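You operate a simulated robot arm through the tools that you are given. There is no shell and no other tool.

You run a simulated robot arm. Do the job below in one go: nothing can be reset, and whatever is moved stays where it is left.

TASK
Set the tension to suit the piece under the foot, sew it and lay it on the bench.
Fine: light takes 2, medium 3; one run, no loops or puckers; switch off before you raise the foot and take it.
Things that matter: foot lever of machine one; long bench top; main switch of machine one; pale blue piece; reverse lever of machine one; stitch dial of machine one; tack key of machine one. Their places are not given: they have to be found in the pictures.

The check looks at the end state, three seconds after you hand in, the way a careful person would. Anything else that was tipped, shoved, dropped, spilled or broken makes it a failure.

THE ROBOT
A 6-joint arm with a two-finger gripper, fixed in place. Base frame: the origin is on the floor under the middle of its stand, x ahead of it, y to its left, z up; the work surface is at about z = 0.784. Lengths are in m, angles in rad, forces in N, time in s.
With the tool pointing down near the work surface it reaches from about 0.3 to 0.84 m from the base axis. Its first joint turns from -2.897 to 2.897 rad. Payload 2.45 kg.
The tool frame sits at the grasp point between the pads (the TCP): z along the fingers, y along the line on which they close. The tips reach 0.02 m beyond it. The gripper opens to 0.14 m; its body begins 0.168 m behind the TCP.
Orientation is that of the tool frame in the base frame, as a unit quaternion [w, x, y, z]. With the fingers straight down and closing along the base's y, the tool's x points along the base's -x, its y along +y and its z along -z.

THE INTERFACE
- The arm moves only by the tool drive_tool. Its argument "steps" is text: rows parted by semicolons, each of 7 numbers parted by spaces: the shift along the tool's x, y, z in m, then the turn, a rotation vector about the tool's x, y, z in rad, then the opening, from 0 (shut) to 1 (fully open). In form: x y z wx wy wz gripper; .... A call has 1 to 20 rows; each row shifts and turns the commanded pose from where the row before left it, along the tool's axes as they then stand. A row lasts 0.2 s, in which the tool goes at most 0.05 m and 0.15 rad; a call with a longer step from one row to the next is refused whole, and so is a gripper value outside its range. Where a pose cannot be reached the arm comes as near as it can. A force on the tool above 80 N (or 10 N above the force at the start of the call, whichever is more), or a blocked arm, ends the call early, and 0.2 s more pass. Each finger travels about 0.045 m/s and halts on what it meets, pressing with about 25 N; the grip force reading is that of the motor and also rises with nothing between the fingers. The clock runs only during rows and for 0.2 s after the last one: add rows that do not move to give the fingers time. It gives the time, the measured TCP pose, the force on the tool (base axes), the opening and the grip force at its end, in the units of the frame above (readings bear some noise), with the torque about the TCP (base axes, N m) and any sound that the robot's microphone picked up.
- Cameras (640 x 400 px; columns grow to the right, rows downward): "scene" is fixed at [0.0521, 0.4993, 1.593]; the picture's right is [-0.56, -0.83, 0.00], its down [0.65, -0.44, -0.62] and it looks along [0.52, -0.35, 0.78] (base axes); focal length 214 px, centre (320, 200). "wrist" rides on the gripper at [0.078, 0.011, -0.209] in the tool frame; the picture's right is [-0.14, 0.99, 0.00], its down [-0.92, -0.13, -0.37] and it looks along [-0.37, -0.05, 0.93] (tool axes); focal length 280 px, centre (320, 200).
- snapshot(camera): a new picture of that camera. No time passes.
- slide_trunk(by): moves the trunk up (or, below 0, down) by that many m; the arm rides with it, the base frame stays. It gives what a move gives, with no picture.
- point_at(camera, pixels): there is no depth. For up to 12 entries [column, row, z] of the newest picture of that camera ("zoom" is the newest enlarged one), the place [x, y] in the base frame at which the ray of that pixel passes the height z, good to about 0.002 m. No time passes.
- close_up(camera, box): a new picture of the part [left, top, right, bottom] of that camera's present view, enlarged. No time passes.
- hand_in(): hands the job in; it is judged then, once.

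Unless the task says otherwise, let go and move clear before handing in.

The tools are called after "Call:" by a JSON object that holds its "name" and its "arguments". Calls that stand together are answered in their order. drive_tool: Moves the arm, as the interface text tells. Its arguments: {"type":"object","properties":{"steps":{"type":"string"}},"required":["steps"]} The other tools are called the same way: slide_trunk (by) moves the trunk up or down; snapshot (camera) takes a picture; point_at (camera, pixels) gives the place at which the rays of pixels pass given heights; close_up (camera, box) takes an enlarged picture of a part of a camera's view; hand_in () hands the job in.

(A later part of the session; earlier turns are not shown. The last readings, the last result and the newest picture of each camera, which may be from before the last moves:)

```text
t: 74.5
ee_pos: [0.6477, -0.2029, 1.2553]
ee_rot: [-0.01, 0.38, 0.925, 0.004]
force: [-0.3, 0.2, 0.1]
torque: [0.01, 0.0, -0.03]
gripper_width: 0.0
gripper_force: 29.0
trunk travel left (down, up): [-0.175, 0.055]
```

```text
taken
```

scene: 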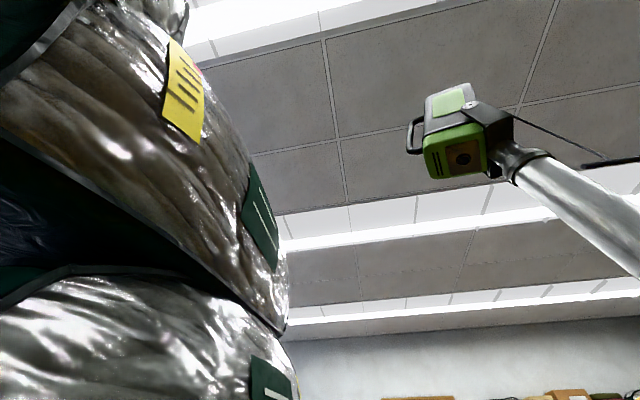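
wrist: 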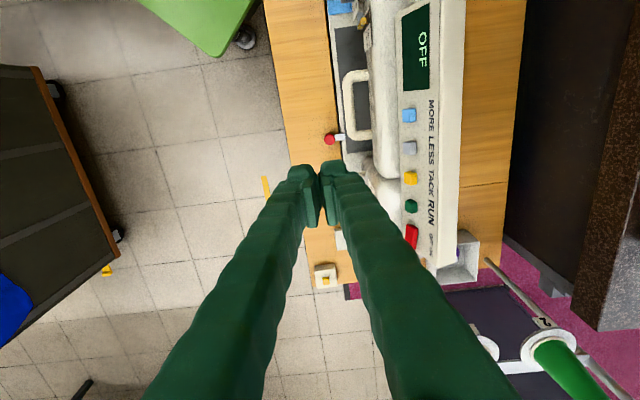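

Call:
{"name": "drive_tool", "arguments": {"steps": "0.0368 0.0202 0 0 0 0 0; 0.0368 0.0202 0 0 0 0 0; 0.0368 0.0202 0 0 0 0 0; 0.0368 0.0202 0 0 0 0 0; 0.0368 0.0202 0 0 0 0 0; 0.0368 0.0202 0 0 0 0 0; 0.0368 0.0202 0 0 0 0 0; 0.0368 0.0202 0 0 0 0 0; 0.0368 0.0202 0 0 0 0 0; 0 0 0 0 0 0 0.6; 0 0 0 0 0 0 0.6; 0 0 0 0 0 0 1; 0 0 0 0 0 0 1; 0 0 0 0 0 0 1; 0 0 0 0 0 0 1; 0 0 0 0 0 0 1; 0 0 0 0 0 0 1"}}

Call:
{"name": "snapshot", "arguments": {"camera": "wrist"}}

```text
t: 78.1
ee_pos: [0.5422, 0.1584, 1.2626]
ee_rot: [-0.011, 0.381, 0.925, 0.004]
force: [0.4, 0.4, 0.4]
torque: [0.02, 0.03, -0.01]
gripper_width: 0.14
gripper_force: 0.2
trunk travel left (down, up): [-0.175, 0.055]
```

```text
taken
```

wrist: 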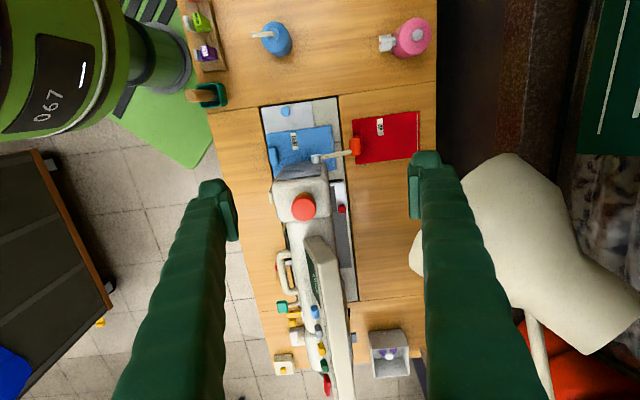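

Now the lever shows clearly: it runs from the head's left end (320,157) back to an orange handle at (356,146), above the red ZIP piece. I'll enlarge it.

Call:
{"name": "close_up", "arguments": {"camera": "wrist", "box": [250, 90, 410, 230]}}

Call:
{"name": "close_up", "arguments": {"camera": "wrist", "box": [300, 125, 380, 175]}}

Call:
{"name": "point_at", "arguments": {"camera": "wrist", "pixels": [[356, 146, 0.85], [356, 146, 0.9], [356, 146, 0.95], [320, 157, 0.9], [320, 157, 0.95], [303, 207, 1.04], [300, 165, 1.0]]}}

```text
2.86 times, centred on (330, 160) of wrist
```

zoom: 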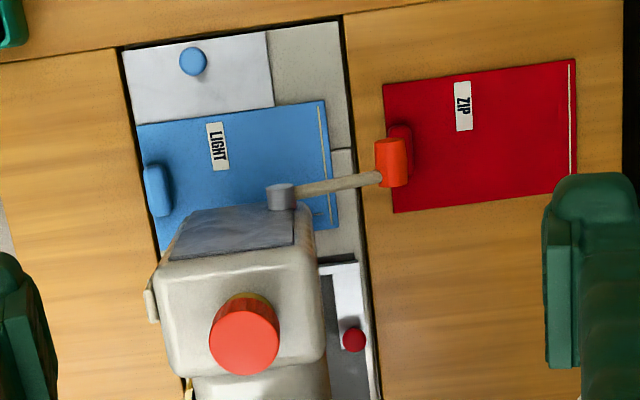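

```text
8.00 times, centred on (340, 150) of wrist
```

zoom: 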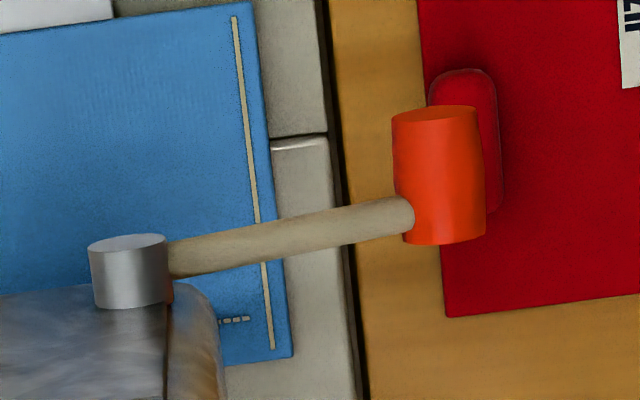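

```text
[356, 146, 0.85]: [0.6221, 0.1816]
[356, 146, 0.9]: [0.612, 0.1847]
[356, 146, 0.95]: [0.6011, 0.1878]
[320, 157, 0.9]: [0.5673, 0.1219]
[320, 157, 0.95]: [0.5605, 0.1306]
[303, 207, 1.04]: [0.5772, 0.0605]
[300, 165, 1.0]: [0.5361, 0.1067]
```

The lever's pivot is near (0.561,0.119,0.926) and its orange handle near (0.6135,0.181,0.884), so it points back and down: foot lowered. The lamp shade hangs close to the right finger here, so I'll first step away from it, then find the bottles and the lamp before planning the lift.

Call:
{"name": "point_at", "arguments": {"camera": "wrist", "pixels": [[410, 38, 0.784], [410, 38, 0.83], [388, 42, 0.8], [430, 38, 0.8], [275, 38, 0.784], [338, 209, 0.82], [370, 140, 0.81], [205, 95, 0.85], [356, 160, 0.784], [400, 120, 0.787]]}}

Call:
{"name": "drive_tool", "arguments": {"steps": "0.02 -0.04 0 0 0 0 1; 0.02 -0.04 0 0 0 0 1; 0 0 0 0 0 0 1"}}

Call:
{"name": "snapshot", "arguments": {"camera": "wrist"}}

```text
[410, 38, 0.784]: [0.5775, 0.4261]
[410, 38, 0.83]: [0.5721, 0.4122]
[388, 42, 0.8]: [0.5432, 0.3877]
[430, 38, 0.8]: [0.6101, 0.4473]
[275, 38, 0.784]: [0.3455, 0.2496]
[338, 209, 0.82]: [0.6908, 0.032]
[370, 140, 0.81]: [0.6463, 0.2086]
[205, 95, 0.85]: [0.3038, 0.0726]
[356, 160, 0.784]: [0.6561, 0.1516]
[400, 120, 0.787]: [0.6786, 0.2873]
```

```text
t: 78.9
ee_pos: [0.4563, 0.1295, 1.2599]
ee_rot: [-0.01, 0.381, 0.924, 0.005]
force: [-0.1, 0.0, 0.7]
torque: [0.01, 0.02, -0.03]
gripper_width: 0.1399
gripper_force: 0.1
trunk travel left (down, up): [-0.175, 0.055]
```

```text
taken
```

wrist: 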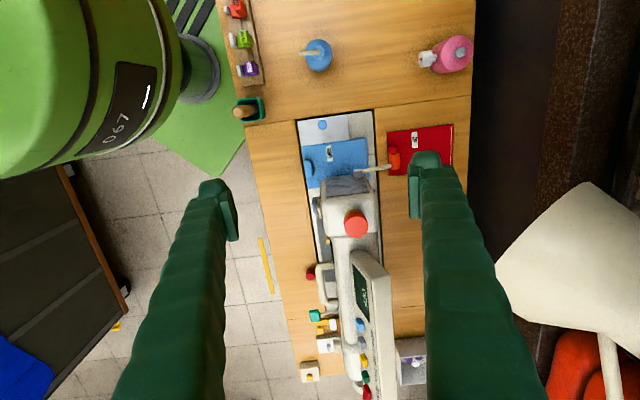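

This gives the lamp's rim near (0.70,0.17–0.29,1.18) and the pink bottle near (0.575,0.415), so a corridor at s≈0.56 on the lever's left is free. I'll move to the left of the lever, yaw and pitch the tool so it points along the machine at the handle's end with the fingers closing vertically.

Call:
{"name": "drive_tool", "arguments": {"steps": "0 0.04 0.01 0 0 0 0.4; 0 0.04 0.01 0 0 0 0.4; 0.015 0.04 0.02 0 0 0 0.4; 0.016 0.028 0.02 0 0 0 0.4; 0 0 0.03 0 0 -0.14 0.4; 0 0 0 0 0 -0.145 0.4; 0 0 0 0 0 -0.145 0.4; 0 0 0 0 0 -0.145 0.4; 0 0 0 0 0 -0.145 0.4; 0 0 0 0 0 -0.145 0.4; 0 0 0 0 0 -0.145 0.4; 0 0 0 0 0 -0.145 0.4; 0 0 0 0 0 -0.145 0.4; 0 0 0 0 0 -0.145 0.4; 0 0 0 0 0 -0.125 0.4; 0 0 0 0 0 0 0.4"}}

Call:
{"name": "snapshot", "arguments": {"camera": "wrist"}}

```text
t: 82.3
ee_pos: [0.5385, 0.259, 1.1739]
ee_rot: [-0.004, -0.385, 0.923, 0.01]
force: [0.3, -0.7, -0.3]
torque: [0.02, 0.01, -0.02]
gripper_width: 0.0557
gripper_force: 0.2
trunk travel left (down, up): [-0.175, 0.055]
```

```text
taken
```

wrist: 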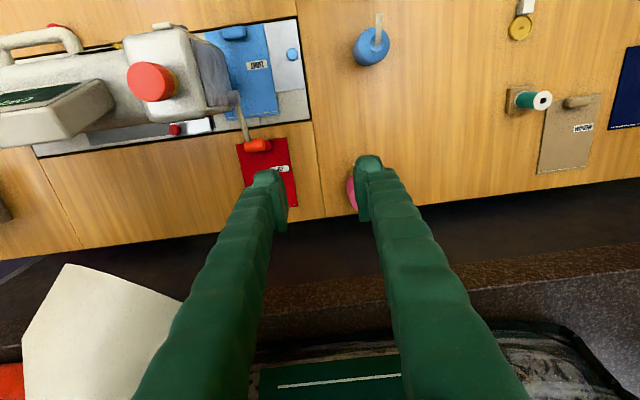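

Position is as planned and clear of the lamp (lower left). Now I'll pitch the tool 70° so it points along the machine toward the lever's left side.

Call:
{"name": "drive_tool", "arguments": {"steps": "0 0 0 0.1356 0 0 0.4; 0 0 0 0.1356 0 0 0.4; 0 0 0 0.1356 0 0 0.4; 0 0 0 0.1356 0 0 0.4; 0 0 0 0.1356 0 0 0.4; 0 0 0 0.1356 0 0 0.4; 0 0 0 0.1356 0 0 0.4; 0 0 0 0.1356 0 0 0.4; 0 0 0 0.1356 0 0 0.4; 0 0 0 0 0 0 0.4"}}

Call:
{"name": "snapshot", "arguments": {"camera": "wrist"}}

```text
t: 84.5
ee_pos: [0.5382, 0.2595, 1.1739]
ee_rot: [0.218, -0.317, 0.762, -0.522]
force: [-0.2, -0.4, 0.3]
torque: [0.06, 0.01, 0.0]
gripper_width: 0.0558
gripper_force: 0.1
trunk travel left (down, up): [-0.175, 0.055]
```

```text
taken
```

wrist: 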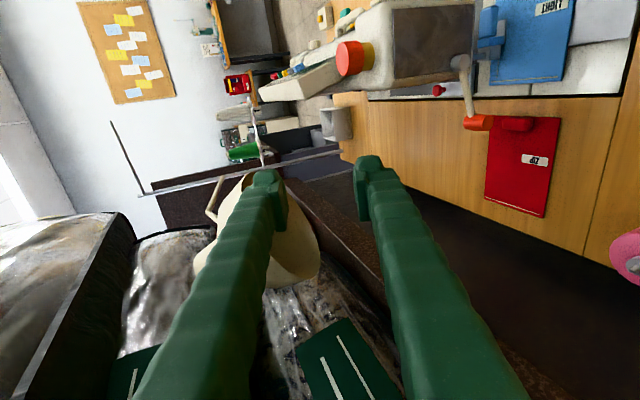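

The orientation is reached, and the lever shows at right: pivot near (462,62), orange handle near (479,122), with the red ZIP piece's knob just beyond it. I'll enlarge it and take rays.

Call:
{"name": "close_up", "arguments": {"camera": "wrist", "box": [420, 40, 580, 140]}}

Call:
{"name": "point_at", "arguments": {"camera": "wrist", "pixels": [[479, 122, 0.88], [479, 122, 0.885], [479, 122, 0.89], [462, 62, 0.92], [462, 62, 0.926], [515, 124, 0.8], [515, 124, 0.81]]}}

```text
4.00 times, centred on (500, 90) of wrist
```

zoom: 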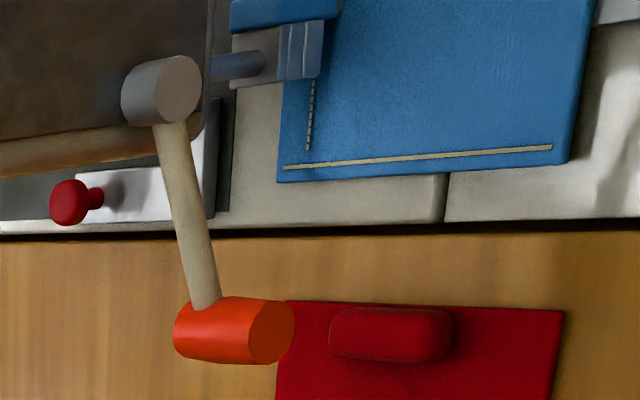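

```text
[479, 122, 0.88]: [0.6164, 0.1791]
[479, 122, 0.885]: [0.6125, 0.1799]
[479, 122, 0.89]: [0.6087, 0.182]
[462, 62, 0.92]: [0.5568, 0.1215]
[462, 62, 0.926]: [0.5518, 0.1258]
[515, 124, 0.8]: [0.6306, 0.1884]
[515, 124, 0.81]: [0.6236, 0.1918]
```

The handle centre checks out at (0.613,0.180,0.884), with its free end facing the gripper. I'll lower the trunk fully, which brings the tool to about z 1.0, still left of the lever.

Call:
{"name": "slide_trunk", "arguments": {"by": -0.175}}

Call:
{"name": "snapshot", "arguments": {"camera": "wrist"}}

Call:
{"name": "snapshot", "arguments": {"camera": "scene"}}

```text
t: 86.5
ee_pos: [0.538, 0.2586, 1.0001]
ee_rot: [0.216, -0.318, 0.763, -0.52]
force: [0.0, 0.7, -0.6]
torque: [0.04, -0.01, 0.03]
gripper_width: 0.0559
gripper_force: 0.0
trunk travel left (down, up): [0.0, 0.23]
```

```text
taken
```

wrist: 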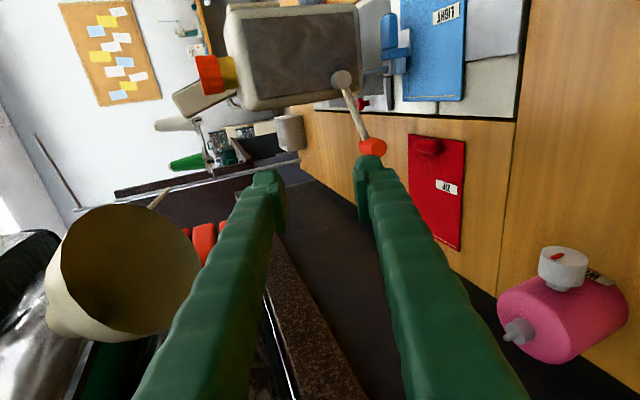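

```text
taken
```

scene: 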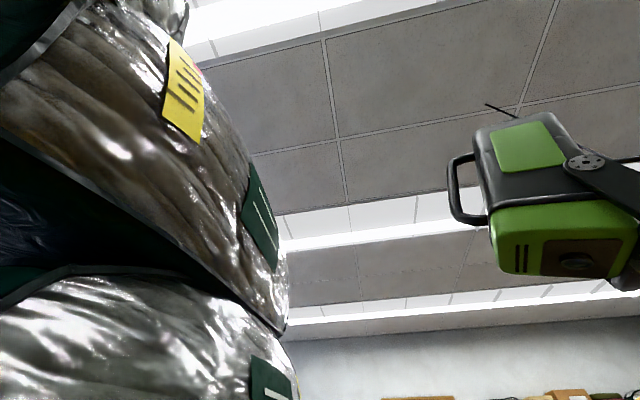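

The lever is in clear view, with the pink bottle well to the side of the fingers' path. I'll come down to the handle's height, still about 8 cm to its left.

Call:
{"name": "drive_tool", "arguments": {"steps": "0.001 0.024 0.0148 0 0 0 0.4; 0.001 0.024 0.0148 0 0 0 0.4; 0.001 0.024 0.0148 0 0 0 0.4; 0 0 0 0 0 0 0.4"}}

Call:
{"name": "snapshot", "arguments": {"camera": "wrist"}}

Call:
{"name": "close_up", "arguments": {"camera": "wrist", "box": [240, 70, 440, 210]}}

```text
t: 87.5
ee_pos: [0.547, 0.2473, 0.9148]
ee_rot: [0.217, -0.318, 0.762, -0.52]
force: [0.2, 0.0, -0.5]
torque: [-0.03, 0.05, 0.01]
gripper_width: 0.0559
gripper_force: 0.0
trunk travel left (down, up): [0.0, 0.23]
```

```text
taken
```

wrist: 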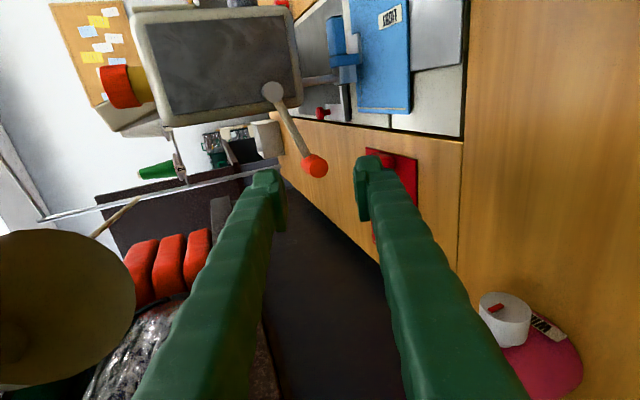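

```text
2.86 times, centred on (340, 140) of wrist
```

zoom: 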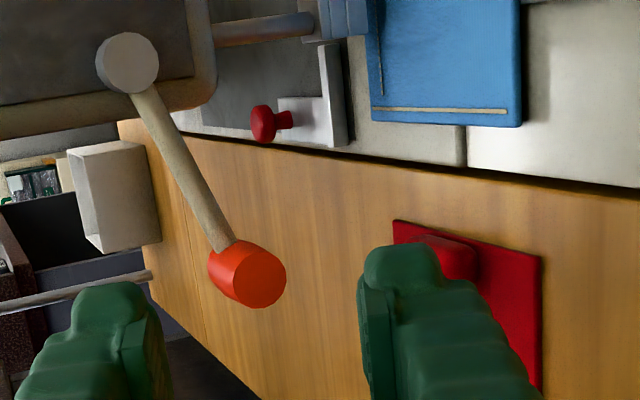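

The handle's end face (320,168) is exactly on the tool's approach line, about 8 cm ahead. I'll advance so the fingers straddle its free end above and below, then narrow the opening to cage it.

Call:
{"name": "drive_tool", "arguments": {"steps": "0 0 0.0265 0 0 0 0.4; 0 0 0.0265 0 0 0 0.4; 0 0 0.0265 0 0 0 0.4; 0 0 0 0 0 0 0.25; 0 0 0 0 0 0 0.25; 0 0 0 0 0 0 0.25"}}

Call:
{"name": "snapshot", "arguments": {"camera": "wrist"}}

Call:
{"name": "close_up", "arguments": {"camera": "wrist", "box": [240, 70, 440, 210]}}

```text
t: 88.9
ee_pos: [0.6003, 0.1956, 0.8867]
ee_rot: [0.217, -0.317, 0.763, -0.52]
force: [-0.7, -0.1, 0.2]
torque: [-0.01, -0.02, 0.01]
gripper_width: 0.0351
gripper_force: 0.1
trunk travel left (down, up): [0.0, 0.23]
```

```text
taken
```

wrist: 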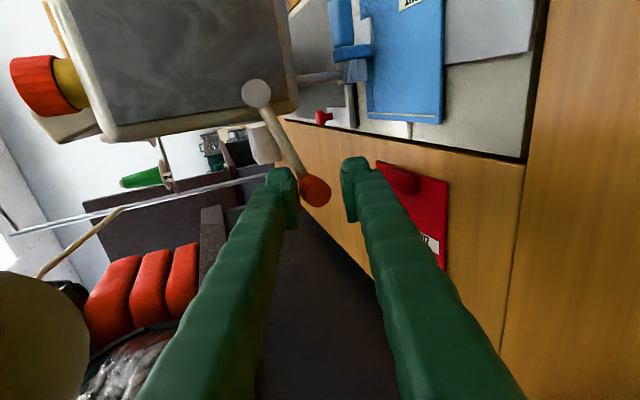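

```text
2.86 times, centred on (340, 140) of wrist
```

zoom: 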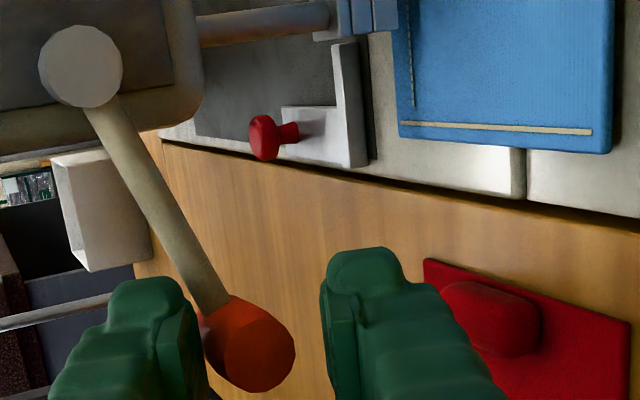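

The handle is caged between the fingers ((262,345) in the zoom, gap about 35 mm). I'll lift along the lever's arc, first part only, and watch the force.

Call:
{"name": "drive_tool", "arguments": {"steps": "0 -0.0065 -0.0025 0 0 0 0.25; -0.0036 -0.0086 -0.0033 0 0 0 0.25; -0.0036 -0.0086 -0.0033 0 0 0 0.25; 0 0 0 0 0 0 0.25"}}

Call:
{"name": "snapshot", "arguments": {"camera": "wrist"}}

Call:
{"name": "close_up", "arguments": {"camera": "wrist", "box": [240, 70, 440, 210]}}

```text
t: 89.9
ee_pos: [0.6027, 0.2027, 0.9123]
ee_rot: [0.218, -0.317, 0.763, -0.52]
force: [-28.6, 23.0, -2.8]
torque: [0.82, 0.74, -0.12]
gripper_width: 0.0457
gripper_force: 8.3
trunk travel left (down, up): [0.0, 0.23]
```

```text
taken
```

wrist: 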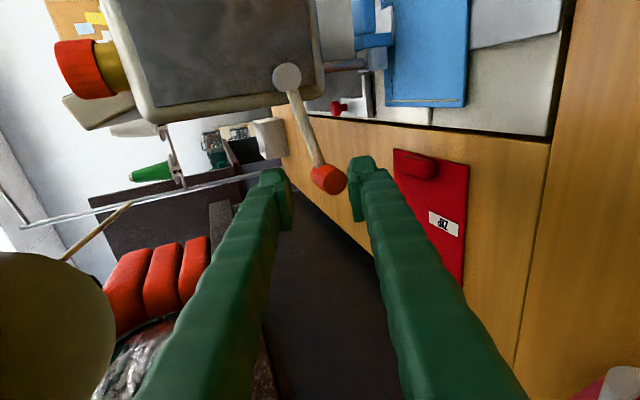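

```text
2.86 times, centred on (340, 140) of wrist
```

zoom: 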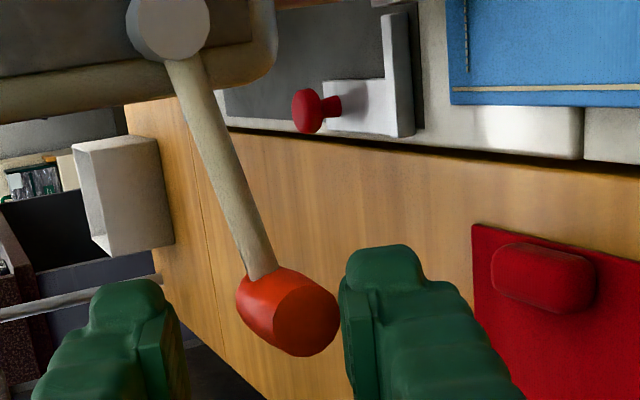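

The side force of about 36 N along -a shows the lower fingertip is butting against the handle's end face instead of passing under it. I'll undo the lift, open slightly, slide about 16 mm further along the handle and check.

Call:
{"name": "drive_tool", "arguments": {"steps": "0.0036 0.0086 0.0033 0 0 0 0.25; 0.0036 0.0086 0.0033 0 0 0 0.32; 0 0.0065 0.0025 0 0 0 0.32; 0 0 0 0 0 0 0.32; 0.001 -0.0025 0.0075 0 0 0 0.32; 0.0009 -0.0025 0.0076 0 0 0 0.32; 0 0 0 0 0 0 0.32"}}

Call:
{"name": "snapshot", "arguments": {"camera": "wrist"}}

Call:
{"name": "close_up", "arguments": {"camera": "wrist", "box": [240, 100, 400, 220]}}

```text
t: 91.5
ee_pos: [0.6085, 0.1819, 0.8865]
ee_rot: [0.217, -0.318, 0.763, -0.52]
force: [-1.0, 0.1, 0.2]
torque: [-0.02, 0.01, -0.01]
gripper_width: 0.0447
gripper_force: 0.0
trunk travel left (down, up): [0.0, 0.23]
```

```text
taken
```

wrist: 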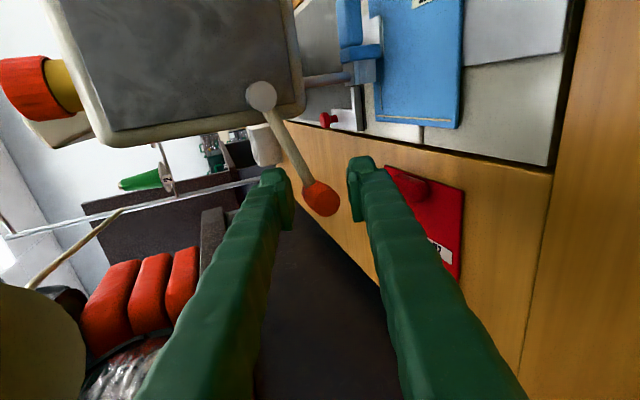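

```text
3.33 times, centred on (320, 160) of wrist
```

zoom: 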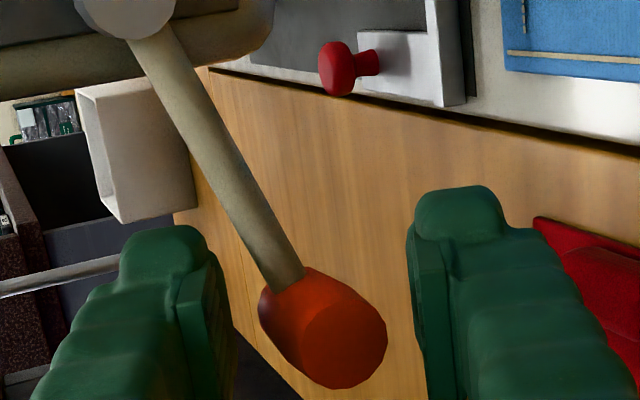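

The handle's end face sits right at the TCP depth (about (327,204)), slightly further back and lower than the tool's axis, so another 15 mm is needed. I'll slide on, 6 mm back and slightly lower.

Call:
{"name": "drive_tool", "arguments": {"steps": "-0.003 -0.0008 0.007 0 0 0 0.32; -0.003 -0.0008 0.007 0 0 0 0.32; 0 0 0 0 0 0 0.32"}}

Call:
{"name": "close_up", "arguments": {"camera": "wrist", "box": [240, 100, 400, 220]}}

```text
t: 92.3
ee_pos: [0.6228, 0.1761, 0.8827]
ee_rot: [0.216, -0.318, 0.763, -0.52]
force: [-0.5, -0.1, -0.7]
torque: [0.01, 0.01, -0.02]
gripper_width: 0.0449
gripper_force: 0.1
trunk travel left (down, up): [0.0, 0.23]
```

```text
3.33 times, centred on (320, 160) of wrist
```

zoom: 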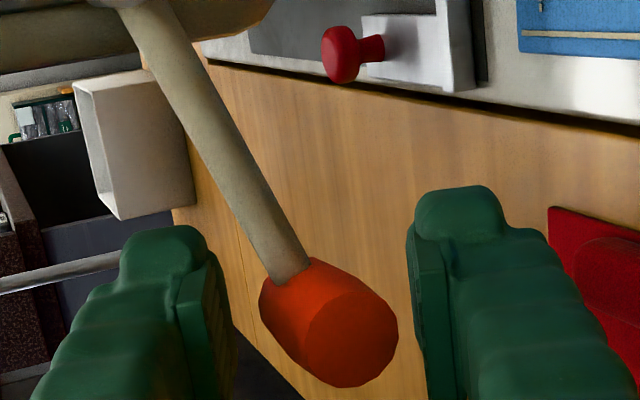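

Now the handle is well inside the fingers (end face about 14 mm behind the TCP). I'll lift along the arc again in steps.

Call:
{"name": "drive_tool", "arguments": {"steps": "0 -0.0047 -0.0018 0 0 0 0.32; -0.0038 -0.0096 -0.0037 0 0 0 0.32; -0.0038 -0.0096 -0.0038 0 0 0 0.32; 0 0 0 0 0 0 0.32"}}

Call:
{"name": "close_up", "arguments": {"camera": "wrist", "box": [220, 60, 420, 210]}}

```text
t: 93.3
ee_pos: [0.627, 0.1808, 0.9082]
ee_rot: [0.217, -0.317, 0.763, -0.52]
force: [-0.2, 0.5, -1.2]
torque: [-0.02, -0.01, -0.01]
gripper_width: 0.0453
gripper_force: 0.7
trunk travel left (down, up): [0.0, 0.23]
```

```text
2.67 times, centred on (320, 135) of wrist
```

zoom: 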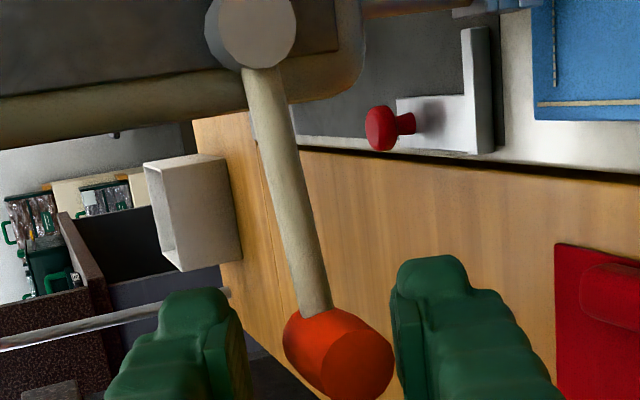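

The lever is rising with almost no force. I'll continue along the arc.

Call:
{"name": "drive_tool", "arguments": {"steps": "-0.0012 -0.01 -0.0039 0 0 0 0.32; -0.0012 -0.01 -0.0039 0 0 0 0.32; 0.0012 -0.01 -0.0039 0 0 0 0.32; 0.0012 -0.01 -0.0039 0 0 0 0.32; 0 0 0 0 0 0 0.32"}}

Call:
{"name": "snapshot", "arguments": {"camera": "wrist"}}

Call:
{"name": "close_up", "arguments": {"camera": "wrist", "box": [220, 60, 420, 210]}}

```text
t: 94.5
ee_pos: [0.6279, 0.1821, 0.9504]
ee_rot: [0.217, -0.317, 0.762, -0.521]
force: [-1.0, 1.0, -1.5]
torque: [0.0, -0.01, -0.01]
gripper_width: 0.0454
gripper_force: 0.7
trunk travel left (down, up): [0.0, 0.23]
```

```text
taken
```

wrist: 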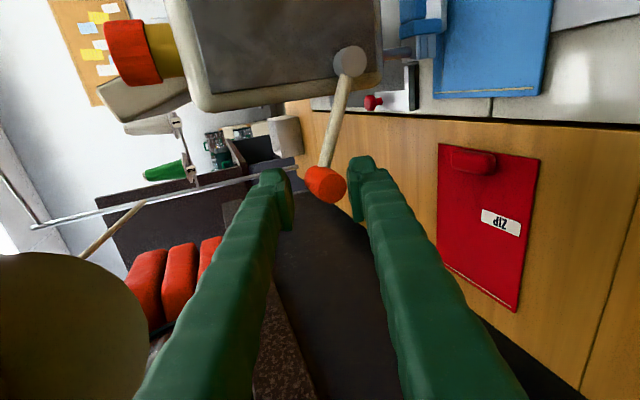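

```text
2.67 times, centred on (320, 135) of wrist
```

zoom: 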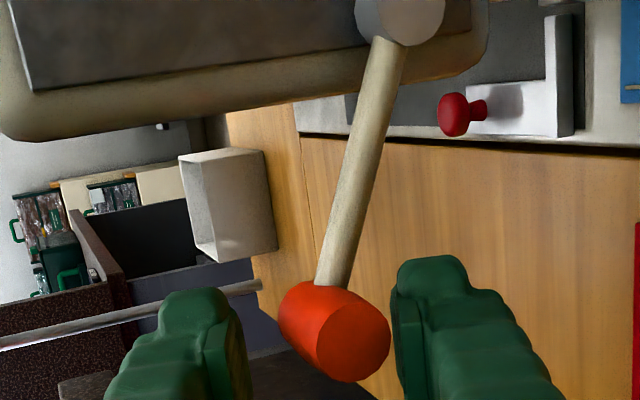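

The lever is now above horizontal, still with little force. I'll continue further up.

Call:
{"name": "drive_tool", "arguments": {"steps": "0.0036 -0.0095 -0.0037 0 0 0 0.32; 0.0036 -0.0095 -0.0037 0 0 0 0.32; 0.0058 -0.0085 -0.0033 0 0 0 0.32; 0.0058 -0.0085 -0.0033 0 0 0 0.32; 0 0 0 0 0 0 0.32"}}

Call:
{"name": "snapshot", "arguments": {"camera": "wrist"}}

Call:
{"name": "close_up", "arguments": {"camera": "wrist", "box": [240, 20, 480, 210]}}

```text
t: 95.7
ee_pos: [0.6158, 0.1699, 0.9853]
ee_rot: [0.216, -0.32, 0.764, -0.518]
force: [-3.4, 17.8, -39.8]
torque: [0.13, -0.97, -0.43]
gripper_width: 0.0692
gripper_force: 18.4
trunk travel left (down, up): [0.0, 0.23]
```

```text
taken
```

wrist: 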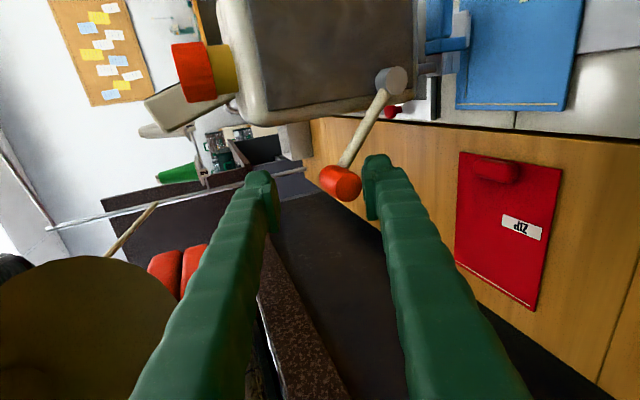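

```text
2.11 times, centred on (360, 115) of wrist
```

zoom: 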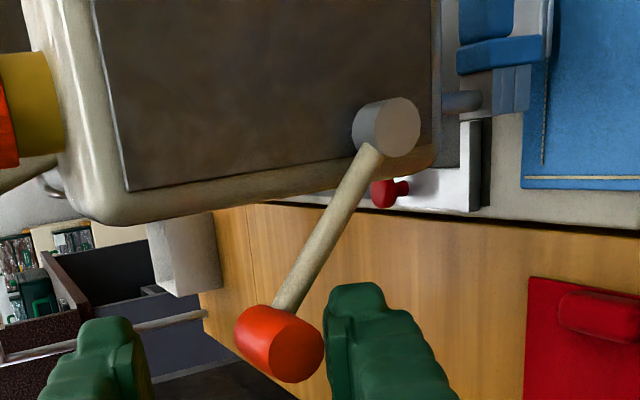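

The force jumped to 40 N down and the fingers were pushed apart, so the lever has reached its upper stop at about +30°. I'll unload, open a bit and withdraw along the tool axis, then see if the lever stays up.

Call:
{"name": "drive_tool", "arguments": {"steps": "0 0.008 0.003 0 0 0 0.4; 0 0.004 0.0015 0 0 0 0.5; 0 0 0 0 0 0 0.5; 0 0 -0.02 0 0 0 0.5; 0 0 -0.03 0 0 0 0.5; 0 0 -0.04 0 0 0 0.5; 0 0 0 0 0 0 0.5"}}

Call:
{"name": "snapshot", "arguments": {"camera": "wrist"}}

Call:
{"name": "close_up", "arguments": {"camera": "wrist", "box": [220, 0, 460, 170]}}

```text
t: 97.3
ee_pos: [0.5566, 0.2285, 1.0102]
ee_rot: [0.216, -0.318, 0.762, -0.521]
force: [0.1, -0.2, -0.2]
torque: [-0.02, 0.02, 0.01]
gripper_width: 0.0704
gripper_force: 0.1
trunk travel left (down, up): [0.0, 0.23]
```

```text
taken
```

wrist: 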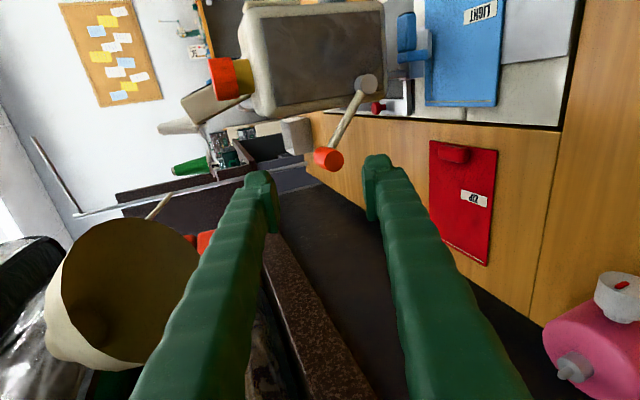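

```text
2.35 times, centred on (340, 85) of wrist
```

zoom: 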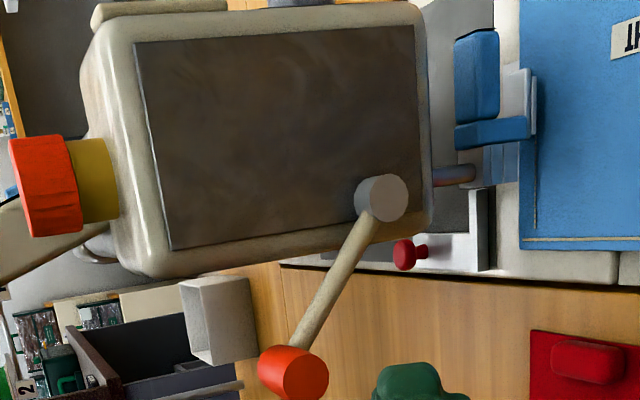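

The lever stays up on its own. I'll enlarge the foot to confirm there is a gap above the cloth.

Call:
{"name": "close_up", "arguments": {"camera": "wrist", "box": [380, 0, 480, 110]}}

Call:
{"name": "close_up", "arguments": {"camera": "wrist", "box": [395, 5, 455, 85]}}

```text
3.64 times, centred on (430, 55) of wrist
```

zoom: 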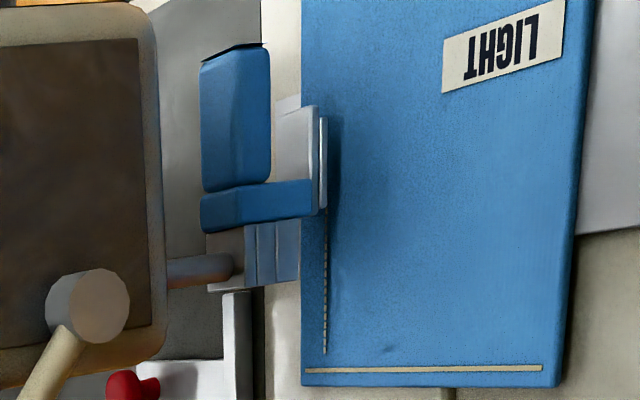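

```text
5.00 times, centred on (425, 45) of wrist
```

zoom: 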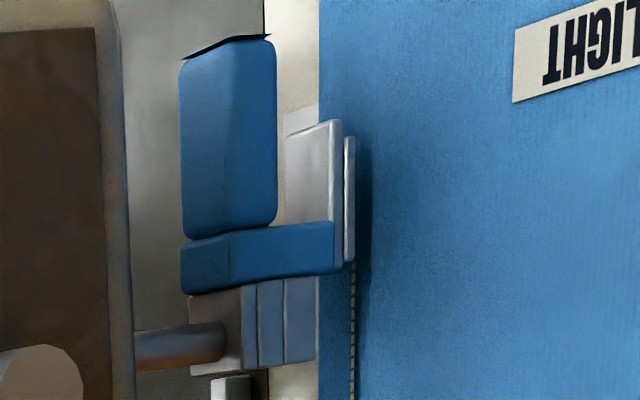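

There is a shadow gap beside the sole now, so the foot appears raised, and a row of stitches runs along the cloth's right edge. I'll raise the trunk, step toward the front and point the tool straight down to fetch the piece by its blue grip.

Call:
{"name": "slide_trunk", "arguments": {"by": 0.175}}

Call:
{"name": "drive_tool", "arguments": {"steps": "0.04 0 0 0 0 0 0.5; 0.04 0 0 0 0 0 0.5; 0.04 0 0 0 0 0 0.5; 0 0 0 -0.1356 0 0 0.5; 0 0 0 -0.1356 0 0 0.5; 0 0 0 -0.1356 0 0 0.5; 0 0 0 -0.1356 0 0 0.5; 0 0 0 -0.1356 0 0 0.5; 0 0 0 -0.1356 0 0 0.5; 0 0 0 -0.1356 0 0 0.5; 0 0 0 -0.1356 0 0 0.7; 0 0 0 -0.1356 0 0 0.7; 0 0 0 0 0 0 0.7"}}

Call:
{"name": "snapshot", "arguments": {"camera": "wrist"}}

```text
t: 99.2
ee_pos: [0.5576, 0.2289, 1.1855]
ee_rot: [0.216, -0.317, 0.763, -0.52]
force: [0.6, 0.7, 0.2]
torque: [-0.02, -0.01, -0.02]
gripper_width: 0.0698
gripper_force: 0.0
trunk travel left (down, up): [-0.175, 0.055]
```

```text
t: 102.0
ee_pos: [0.4724, 0.1442, 1.1854]
ee_rot: [-0.005, -0.384, 0.923, 0.01]
force: [0.6, -0.2, 1.3]
torque: [-0.04, -0.04, 0.0]
gripper_width: 0.0978
gripper_force: 0.1
trunk travel left (down, up): [-0.175, 0.055]
```

```text
taken
```

wrist: 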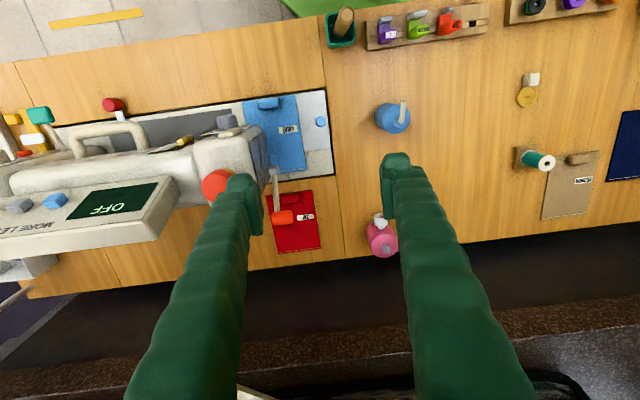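

The tool points straight down over the bench, with the blue bottle at (393,118), pink bottle (382,238) and the seam near x=330. I'll measure the free patch of bench and the piece's grip from here.

Call:
{"name": "point_at", "arguments": {"camera": "wrist", "pixels": [[393, 118, 0.8], [378, 120, 0.8], [393, 132, 0.784], [382, 238, 0.8], [378, 215, 0.8], [340, 45, 0.79], [334, 175, 0.784], [268, 103, 0.81], [306, 167, 0.787], [274, 175, 0.787], [243, 100, 0.787], [296, 95, 0.787]]}}

Call:
{"name": "close_up", "arguments": {"camera": "wrist", "box": [220, 80, 420, 260]}}

```text
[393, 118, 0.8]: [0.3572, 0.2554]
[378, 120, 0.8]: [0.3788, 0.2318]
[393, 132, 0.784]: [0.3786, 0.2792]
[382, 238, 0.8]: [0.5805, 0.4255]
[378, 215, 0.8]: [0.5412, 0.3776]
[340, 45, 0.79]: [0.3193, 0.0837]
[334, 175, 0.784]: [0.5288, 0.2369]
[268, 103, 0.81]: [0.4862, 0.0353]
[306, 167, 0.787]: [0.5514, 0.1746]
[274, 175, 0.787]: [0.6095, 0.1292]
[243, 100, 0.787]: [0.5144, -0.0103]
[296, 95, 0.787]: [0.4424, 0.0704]
```

```text
2.22 times, centred on (320, 170) of wrist
```

zoom: 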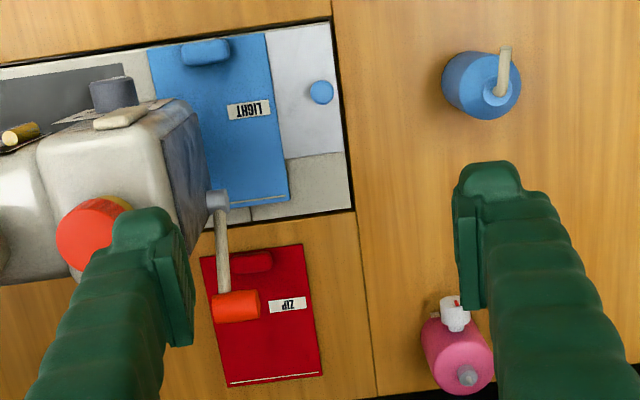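

The piece has been fed back by about 6 cm: it now spans s≈0.357–0.515, and its grip block is near (0.486,0.035), close under the head. I'll map the free bench area to the left and the slide-plate knob before planning the pull-out.

Call:
{"name": "point_at", "arguments": {"camera": "wrist", "pixels": [[368, 50, 0.79], [490, 28, 0.79], [515, 20, 0.79], [524, 104, 0.79], [514, 165, 0.79], [548, 155, 0.787], [540, 219, 0.787], [320, 121, 0.81], [450, 80, 0.784], [480, 180, 0.784], [405, 130, 0.784], [372, 258, 0.784]]}}

Call:
{"name": "close_up", "arguments": {"camera": "wrist", "box": [320, 0, 640, 240]}}

Call:
{"name": "close_up", "arguments": {"camera": "wrist", "box": [230, 80, 340, 190]}}

```text
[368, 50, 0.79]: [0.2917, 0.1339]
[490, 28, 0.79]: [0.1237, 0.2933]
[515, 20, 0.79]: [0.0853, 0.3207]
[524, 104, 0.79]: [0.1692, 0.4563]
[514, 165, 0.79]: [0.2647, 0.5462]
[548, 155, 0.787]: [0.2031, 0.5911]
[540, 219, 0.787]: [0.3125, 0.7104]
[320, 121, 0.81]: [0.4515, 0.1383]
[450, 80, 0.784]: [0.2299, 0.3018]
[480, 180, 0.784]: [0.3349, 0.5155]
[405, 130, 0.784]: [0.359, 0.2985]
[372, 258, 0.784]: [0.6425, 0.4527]
```

```text
1.67 times, centred on (480, 120) of wrist
```

zoom: 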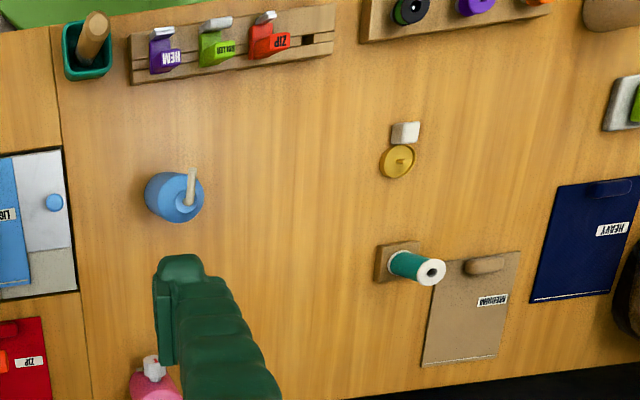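

```text
3.64 times, centred on (285, 135) of wrist
```

zoom: 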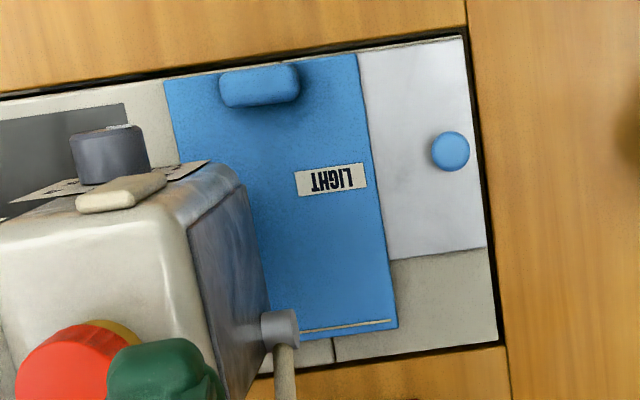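

There's a large free patch of bench at s≈0.32–0.70, l≈-0.17–0.03 (around (0.30,0.40)), and the plate's knob is 3 cm left of the piece. I'll now yaw the tool so the fingers close front-to-back on the grip block and lean it 30° to the left so the hand clears the head.

Call:
{"name": "drive_tool", "arguments": {"steps": "0 0 0 0 0 0.145 0.5; 0 0 0 0 0 0.145 0.5; 0 0 0 0 0 0.145 0.5; 0 0 0 0 0 0.145 0.5; 0 0 0 0 0 0.145 0.5; 0 0 0 0 0 0.145 0.5; 0 0 0 0 0 0.145 0.5; 0 0 0 0 0 0.145 0.5; 0 0 0 0 0 0.145 0.5; 0 0 0 0 0 0.145 0.5; 0 0 0 0 0 0.12 0.5; 0 0 0 0 -0.131 0 0.5; 0 0 0 0 -0.131 0 0.5; 0 0 0 0 -0.131 0 0.5; 0 0 0 0 -0.131 0 0.5; 0 0 0 0 0 0 0.5"}}

Call:
{"name": "snapshot", "arguments": {"camera": "wrist"}}

```text
t: 105.4
ee_pos: [0.4744, 0.1408, 1.1845]
ee_rot: [0.23, 0.368, 0.896, -0.094]
force: [1.2, -1.1, 0.0]
torque: [-0.02, -0.02, 0.01]
gripper_width: 0.0701
gripper_force: 0.1
trunk travel left (down, up): [-0.175, 0.055]
```

```text
taken
```

wrist: 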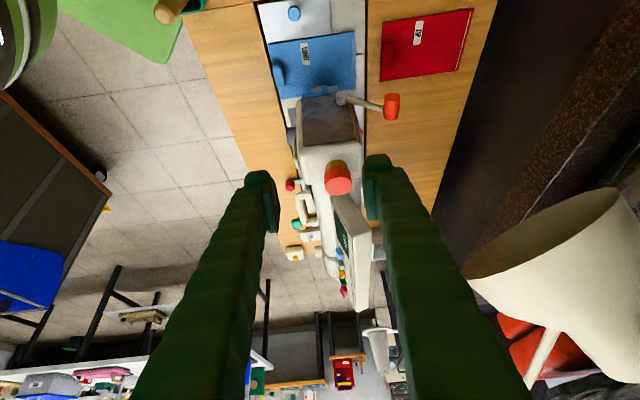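

The lean is right (tool z tilts about 29° toward the machine), and the grip block shows at (278,75). I'll descend to about 12 cm from the block along the tool axis.

Call:
{"name": "drive_tool", "arguments": {"steps": "0.0149 -0.0096 0.0346 0 0 0 0.5; 0.0149 -0.0096 0.0346 0 0 0 0.5; 0.0149 -0.0096 0.0346 0 0 0 0.5; 0.0149 -0.0096 0.0346 0 0 0 0.5; 0.0149 -0.0096 0.0346 0 0 0 0.5; 0.0149 -0.0096 0.0346 0 0 0 0.5; 0.0149 -0.0096 0.0346 0 0 0 0.5; 0 0 0 0 0 0 0.5"}}

Call:
{"name": "snapshot", "arguments": {"camera": "wrist"}}

Call:
{"name": "close_up", "arguments": {"camera": "wrist", "box": [220, 60, 420, 200]}}

```text
t: 107.2
ee_pos: [0.482, 0.1089, 0.9666]
ee_rot: [0.222, 0.369, 0.897, -0.102]
force: [0.2, 1.0, 0.6]
torque: [-0.02, -0.01, -0.02]
gripper_width: 0.0702
gripper_force: 0.1
out of reach, approached as far as the arm can: row 5, 6, 7
trunk travel left (down, up): [-0.175, 0.055]
```

```text
taken
```

wrist: 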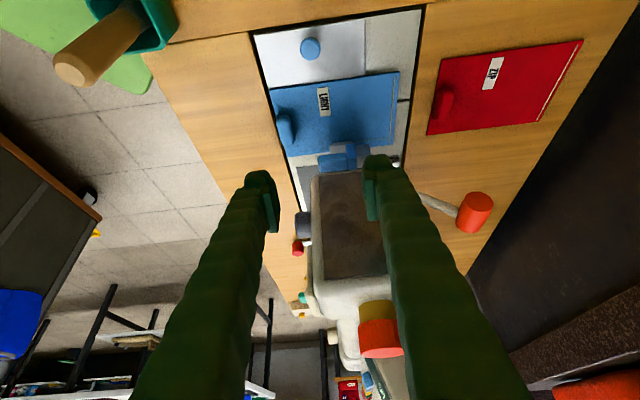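

```text
2.86 times, centred on (320, 130) of wrist
```

zoom: 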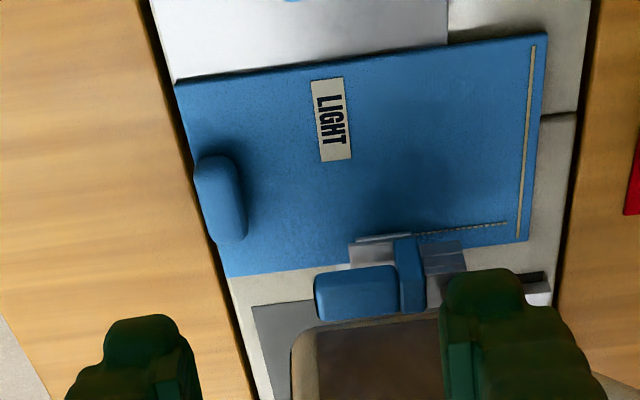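

The last rows were out of reach at this trunk height and the arm stopped at (0.482,0.109,0.967). As before a lower trunk should help, so I'll lift a little and lower the trunk.

Call:
{"name": "drive_tool", "arguments": {"steps": "-0.0145 0 -0.0263 0 0 0 0.5; -0.0145 0 -0.0263 0 0 0 0.5; -0.0145 0 -0.0263 0 0 0 0.5; 0 0 0 0 0 0 0.5"}}

Call:
{"name": "slide_trunk", "arguments": {"by": -0.13}}

Call:
{"name": "snapshot", "arguments": {"camera": "wrist"}}

```text
t: 108.2
ee_pos: [0.483, 0.108, 1.0589]
ee_rot: [0.229, 0.369, 0.896, -0.095]
force: [-0.6, -0.4, 0.6]
torque: [0.04, -0.02, 0.02]
gripper_width: 0.07
gripper_force: 0.0
trunk travel left (down, up): [-0.175, 0.055]
```

```text
t: 109.8
ee_pos: [0.4829, 0.1084, 0.9282]
ee_rot: [0.229, 0.369, 0.896, -0.094]
force: [-0.2, 0.3, -0.5]
torque: [0.05, 0.0, 0.01]
gripper_width: 0.0701
gripper_force: 0.1
trunk travel left (down, up): [-0.045, 0.185]
```

```text
taken
```

wrist: 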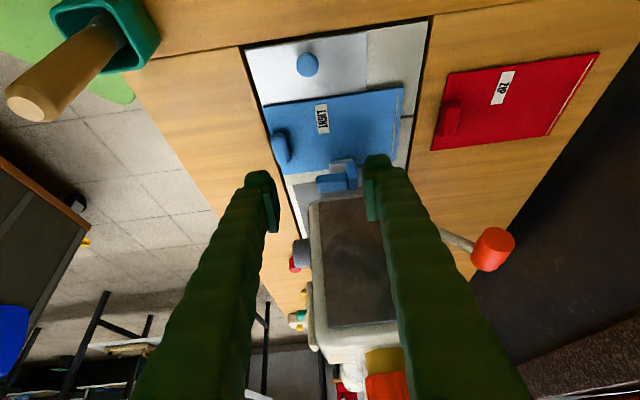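

Pulling the piece forward would bring the arm too close in and the camera over the screwdriver, so I plan instead to slide the piece about 2.5–3 cm left (the foot overlaps only its right edge strip, and the plate knob is 3.2 cm away) and then lift. First I'll reduce the lean to 24°, lower the trunk fully and move to about 5 cm from the grip block.

Call:
{"name": "drive_tool", "arguments": {"steps": "0 0 0 0 0.087 0 0.5; 0 0 0 0 0 0 0.5"}}

Call:
{"name": "slide_trunk", "arguments": {"by": -0.045}}

Call:
{"name": "drive_tool", "arguments": {"steps": "-0.0046 -0.0165 0.01 0 0 0 0.5; -0.0046 -0.0165 0.01 0 0 0 0.5; -0.0046 -0.0165 0.01 0 0 0 0.5; 0 0 0 0 0 0 0.5"}}

Call:
{"name": "snapshot", "arguments": {"camera": "wrist"}}

Call:
{"name": "close_up", "arguments": {"camera": "wrist", "box": [220, 80, 420, 220]}}

```text
t: 110.4
ee_pos: [0.4832, 0.1078, 0.9279]
ee_rot: [0.19, 0.373, 0.905, -0.078]
force: [0.1, -0.1, -0.5]
torque: [0.02, 0.02, 0.01]
gripper_width: 0.07
gripper_force: 0.1
trunk travel left (down, up): [-0.045, 0.185]
```

```text
t: 111.3
ee_pos: [0.4843, 0.1082, 0.8823]
ee_rot: [0.191, 0.373, 0.905, -0.079]
force: [0.4, 0.5, 0.3]
torque: [0.0, -0.02, -0.03]
gripper_width: 0.07
gripper_force: 0.0
trunk travel left (down, up): [0.0, 0.23]
```

```text
t: 112.3
ee_pos: [0.4657, 0.0553, 0.8622]
ee_rot: [0.19, 0.373, 0.905, -0.079]
force: [-0.7, 0.6, 0.5]
torque: [0.02, 0.02, 0.0]
gripper_width: 0.0699
gripper_force: 0.0
trunk travel left (down, up): [0.0, 0.23]
```

```text
taken
```

wrist: 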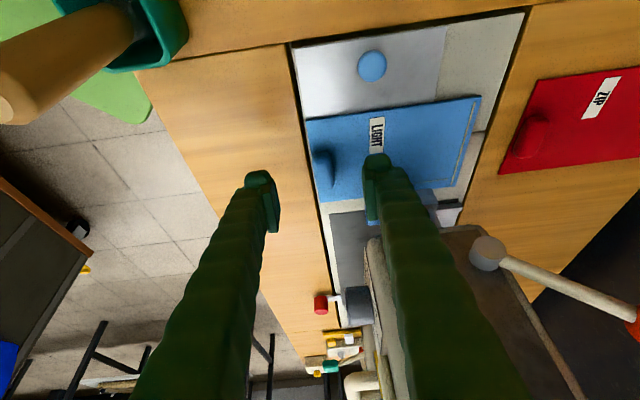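

```text
2.86 times, centred on (320, 150) of wrist
```

zoom: 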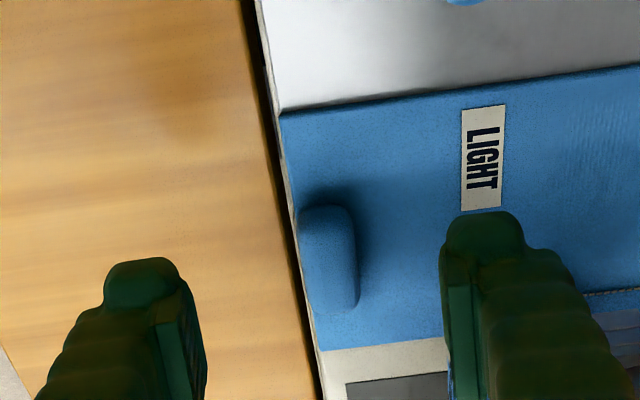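

Reached cleanly; the block (323,170) lies on the tool's line between the fingers. I'll take rays of its edges to fix its size and height.

Call:
{"name": "point_at", "arguments": {"camera": "wrist", "pixels": [[323.5, 170.3, 0.81], [323.5, 170.3, 0.8], [313, 170, 0.8], [333.4, 170, 0.8], [323, 151, 0.8], [325, 189, 0.8], [307, 120, 0.787], [322, 202, 0.787], [372, 66, 0.81]]}}

Call:
{"name": "close_up", "arguments": {"camera": "wrist", "box": [295, 135, 375, 210]}}

```text
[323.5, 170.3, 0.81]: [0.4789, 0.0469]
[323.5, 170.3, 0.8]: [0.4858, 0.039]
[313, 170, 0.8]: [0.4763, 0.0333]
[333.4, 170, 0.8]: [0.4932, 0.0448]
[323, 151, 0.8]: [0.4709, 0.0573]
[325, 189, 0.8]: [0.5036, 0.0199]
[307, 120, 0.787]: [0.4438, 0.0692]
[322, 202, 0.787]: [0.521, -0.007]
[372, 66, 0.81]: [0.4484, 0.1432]
```

```text
5.33 times, centred on (335, 172) of wrist
```

zoom: 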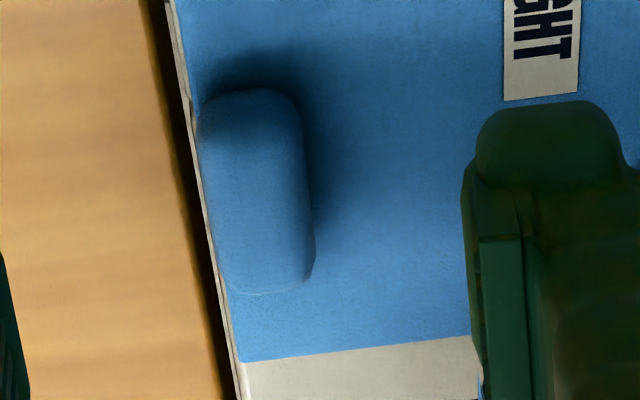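

The block is low: about 20 mm wide, 50 mm long, its top near z≈0.804. I'll descend along the tool axis until the tips nearly touch the cloth, watching force.

Call:
{"name": "drive_tool", "arguments": {"steps": "0 0.001 0.02 0 0 0 0.5; 0 0 0.02 0 0 0 0.5; 0 0 0.006 0 0 0 0.5; 0 0 0 0 0 0 0.5"}}

Call:
{"name": "close_up", "arguments": {"camera": "wrist", "box": [220, 100, 420, 240]}}

```text
t: 113.3
ee_pos: [0.4804, 0.043, 0.8178]
ee_rot: [0.188, 0.373, 0.905, -0.08]
force: [-0.5, 0.2, 0.6]
torque: [0.03, -0.03, 0.06]
gripper_width: 0.07
gripper_force: 0.1
trunk travel left (down, up): [0.0, 0.23]
```

```text
2.86 times, centred on (320, 170) of wrist
```

zoom: 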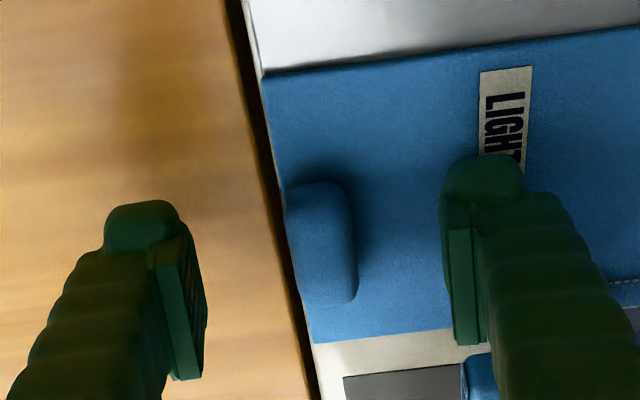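

The block is centred between the fingers with no contact yet. I'll go a few millimetres lower.

Call:
{"name": "drive_tool", "arguments": {"steps": "0 0 0.003 0 0 0 0.5; 0 0 0.003 0 0 0 0.5; 0 0 0 0 0 0 0.5"}}

```text
t: 114.1
ee_pos: [0.4832, 0.0425, 0.8138]
ee_rot: [0.186, 0.373, 0.905, -0.081]
force: [-0.9, 0.0, 0.6]
torque: [0.01, 0.0, 0.01]
gripper_width: 0.0699
gripper_force: 0.0
trunk travel left (down, up): [0.0, 0.23]
```

Call:
{"name": "drive_tool", "arguments": {"steps": "0 0 0.003 0 0 0 0.5; 0 0 0.002 0 0 0 0.5; 0 0 0 0 0 0 0.5"}}

Call:
{"name": "close_up", "arguments": {"camera": "wrist", "box": [220, 100, 420, 240]}}

```text
t: 114.9
ee_pos: [0.4848, 0.0422, 0.8104]
ee_rot: [0.188, 0.373, 0.905, -0.082]
force: [0.2, 0.3, -0.2]
torque: [0.02, 0.0, 0.0]
gripper_width: 0.07
gripper_force: 0.1
out of reach, approached as far as the arm can: row 1
trunk travel left (down, up): [0.0, 0.23]
```

```text
2.86 times, centred on (320, 170) of wrist
```

zoom: 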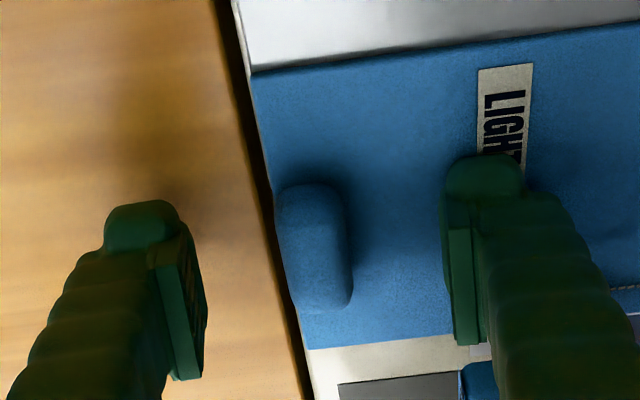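

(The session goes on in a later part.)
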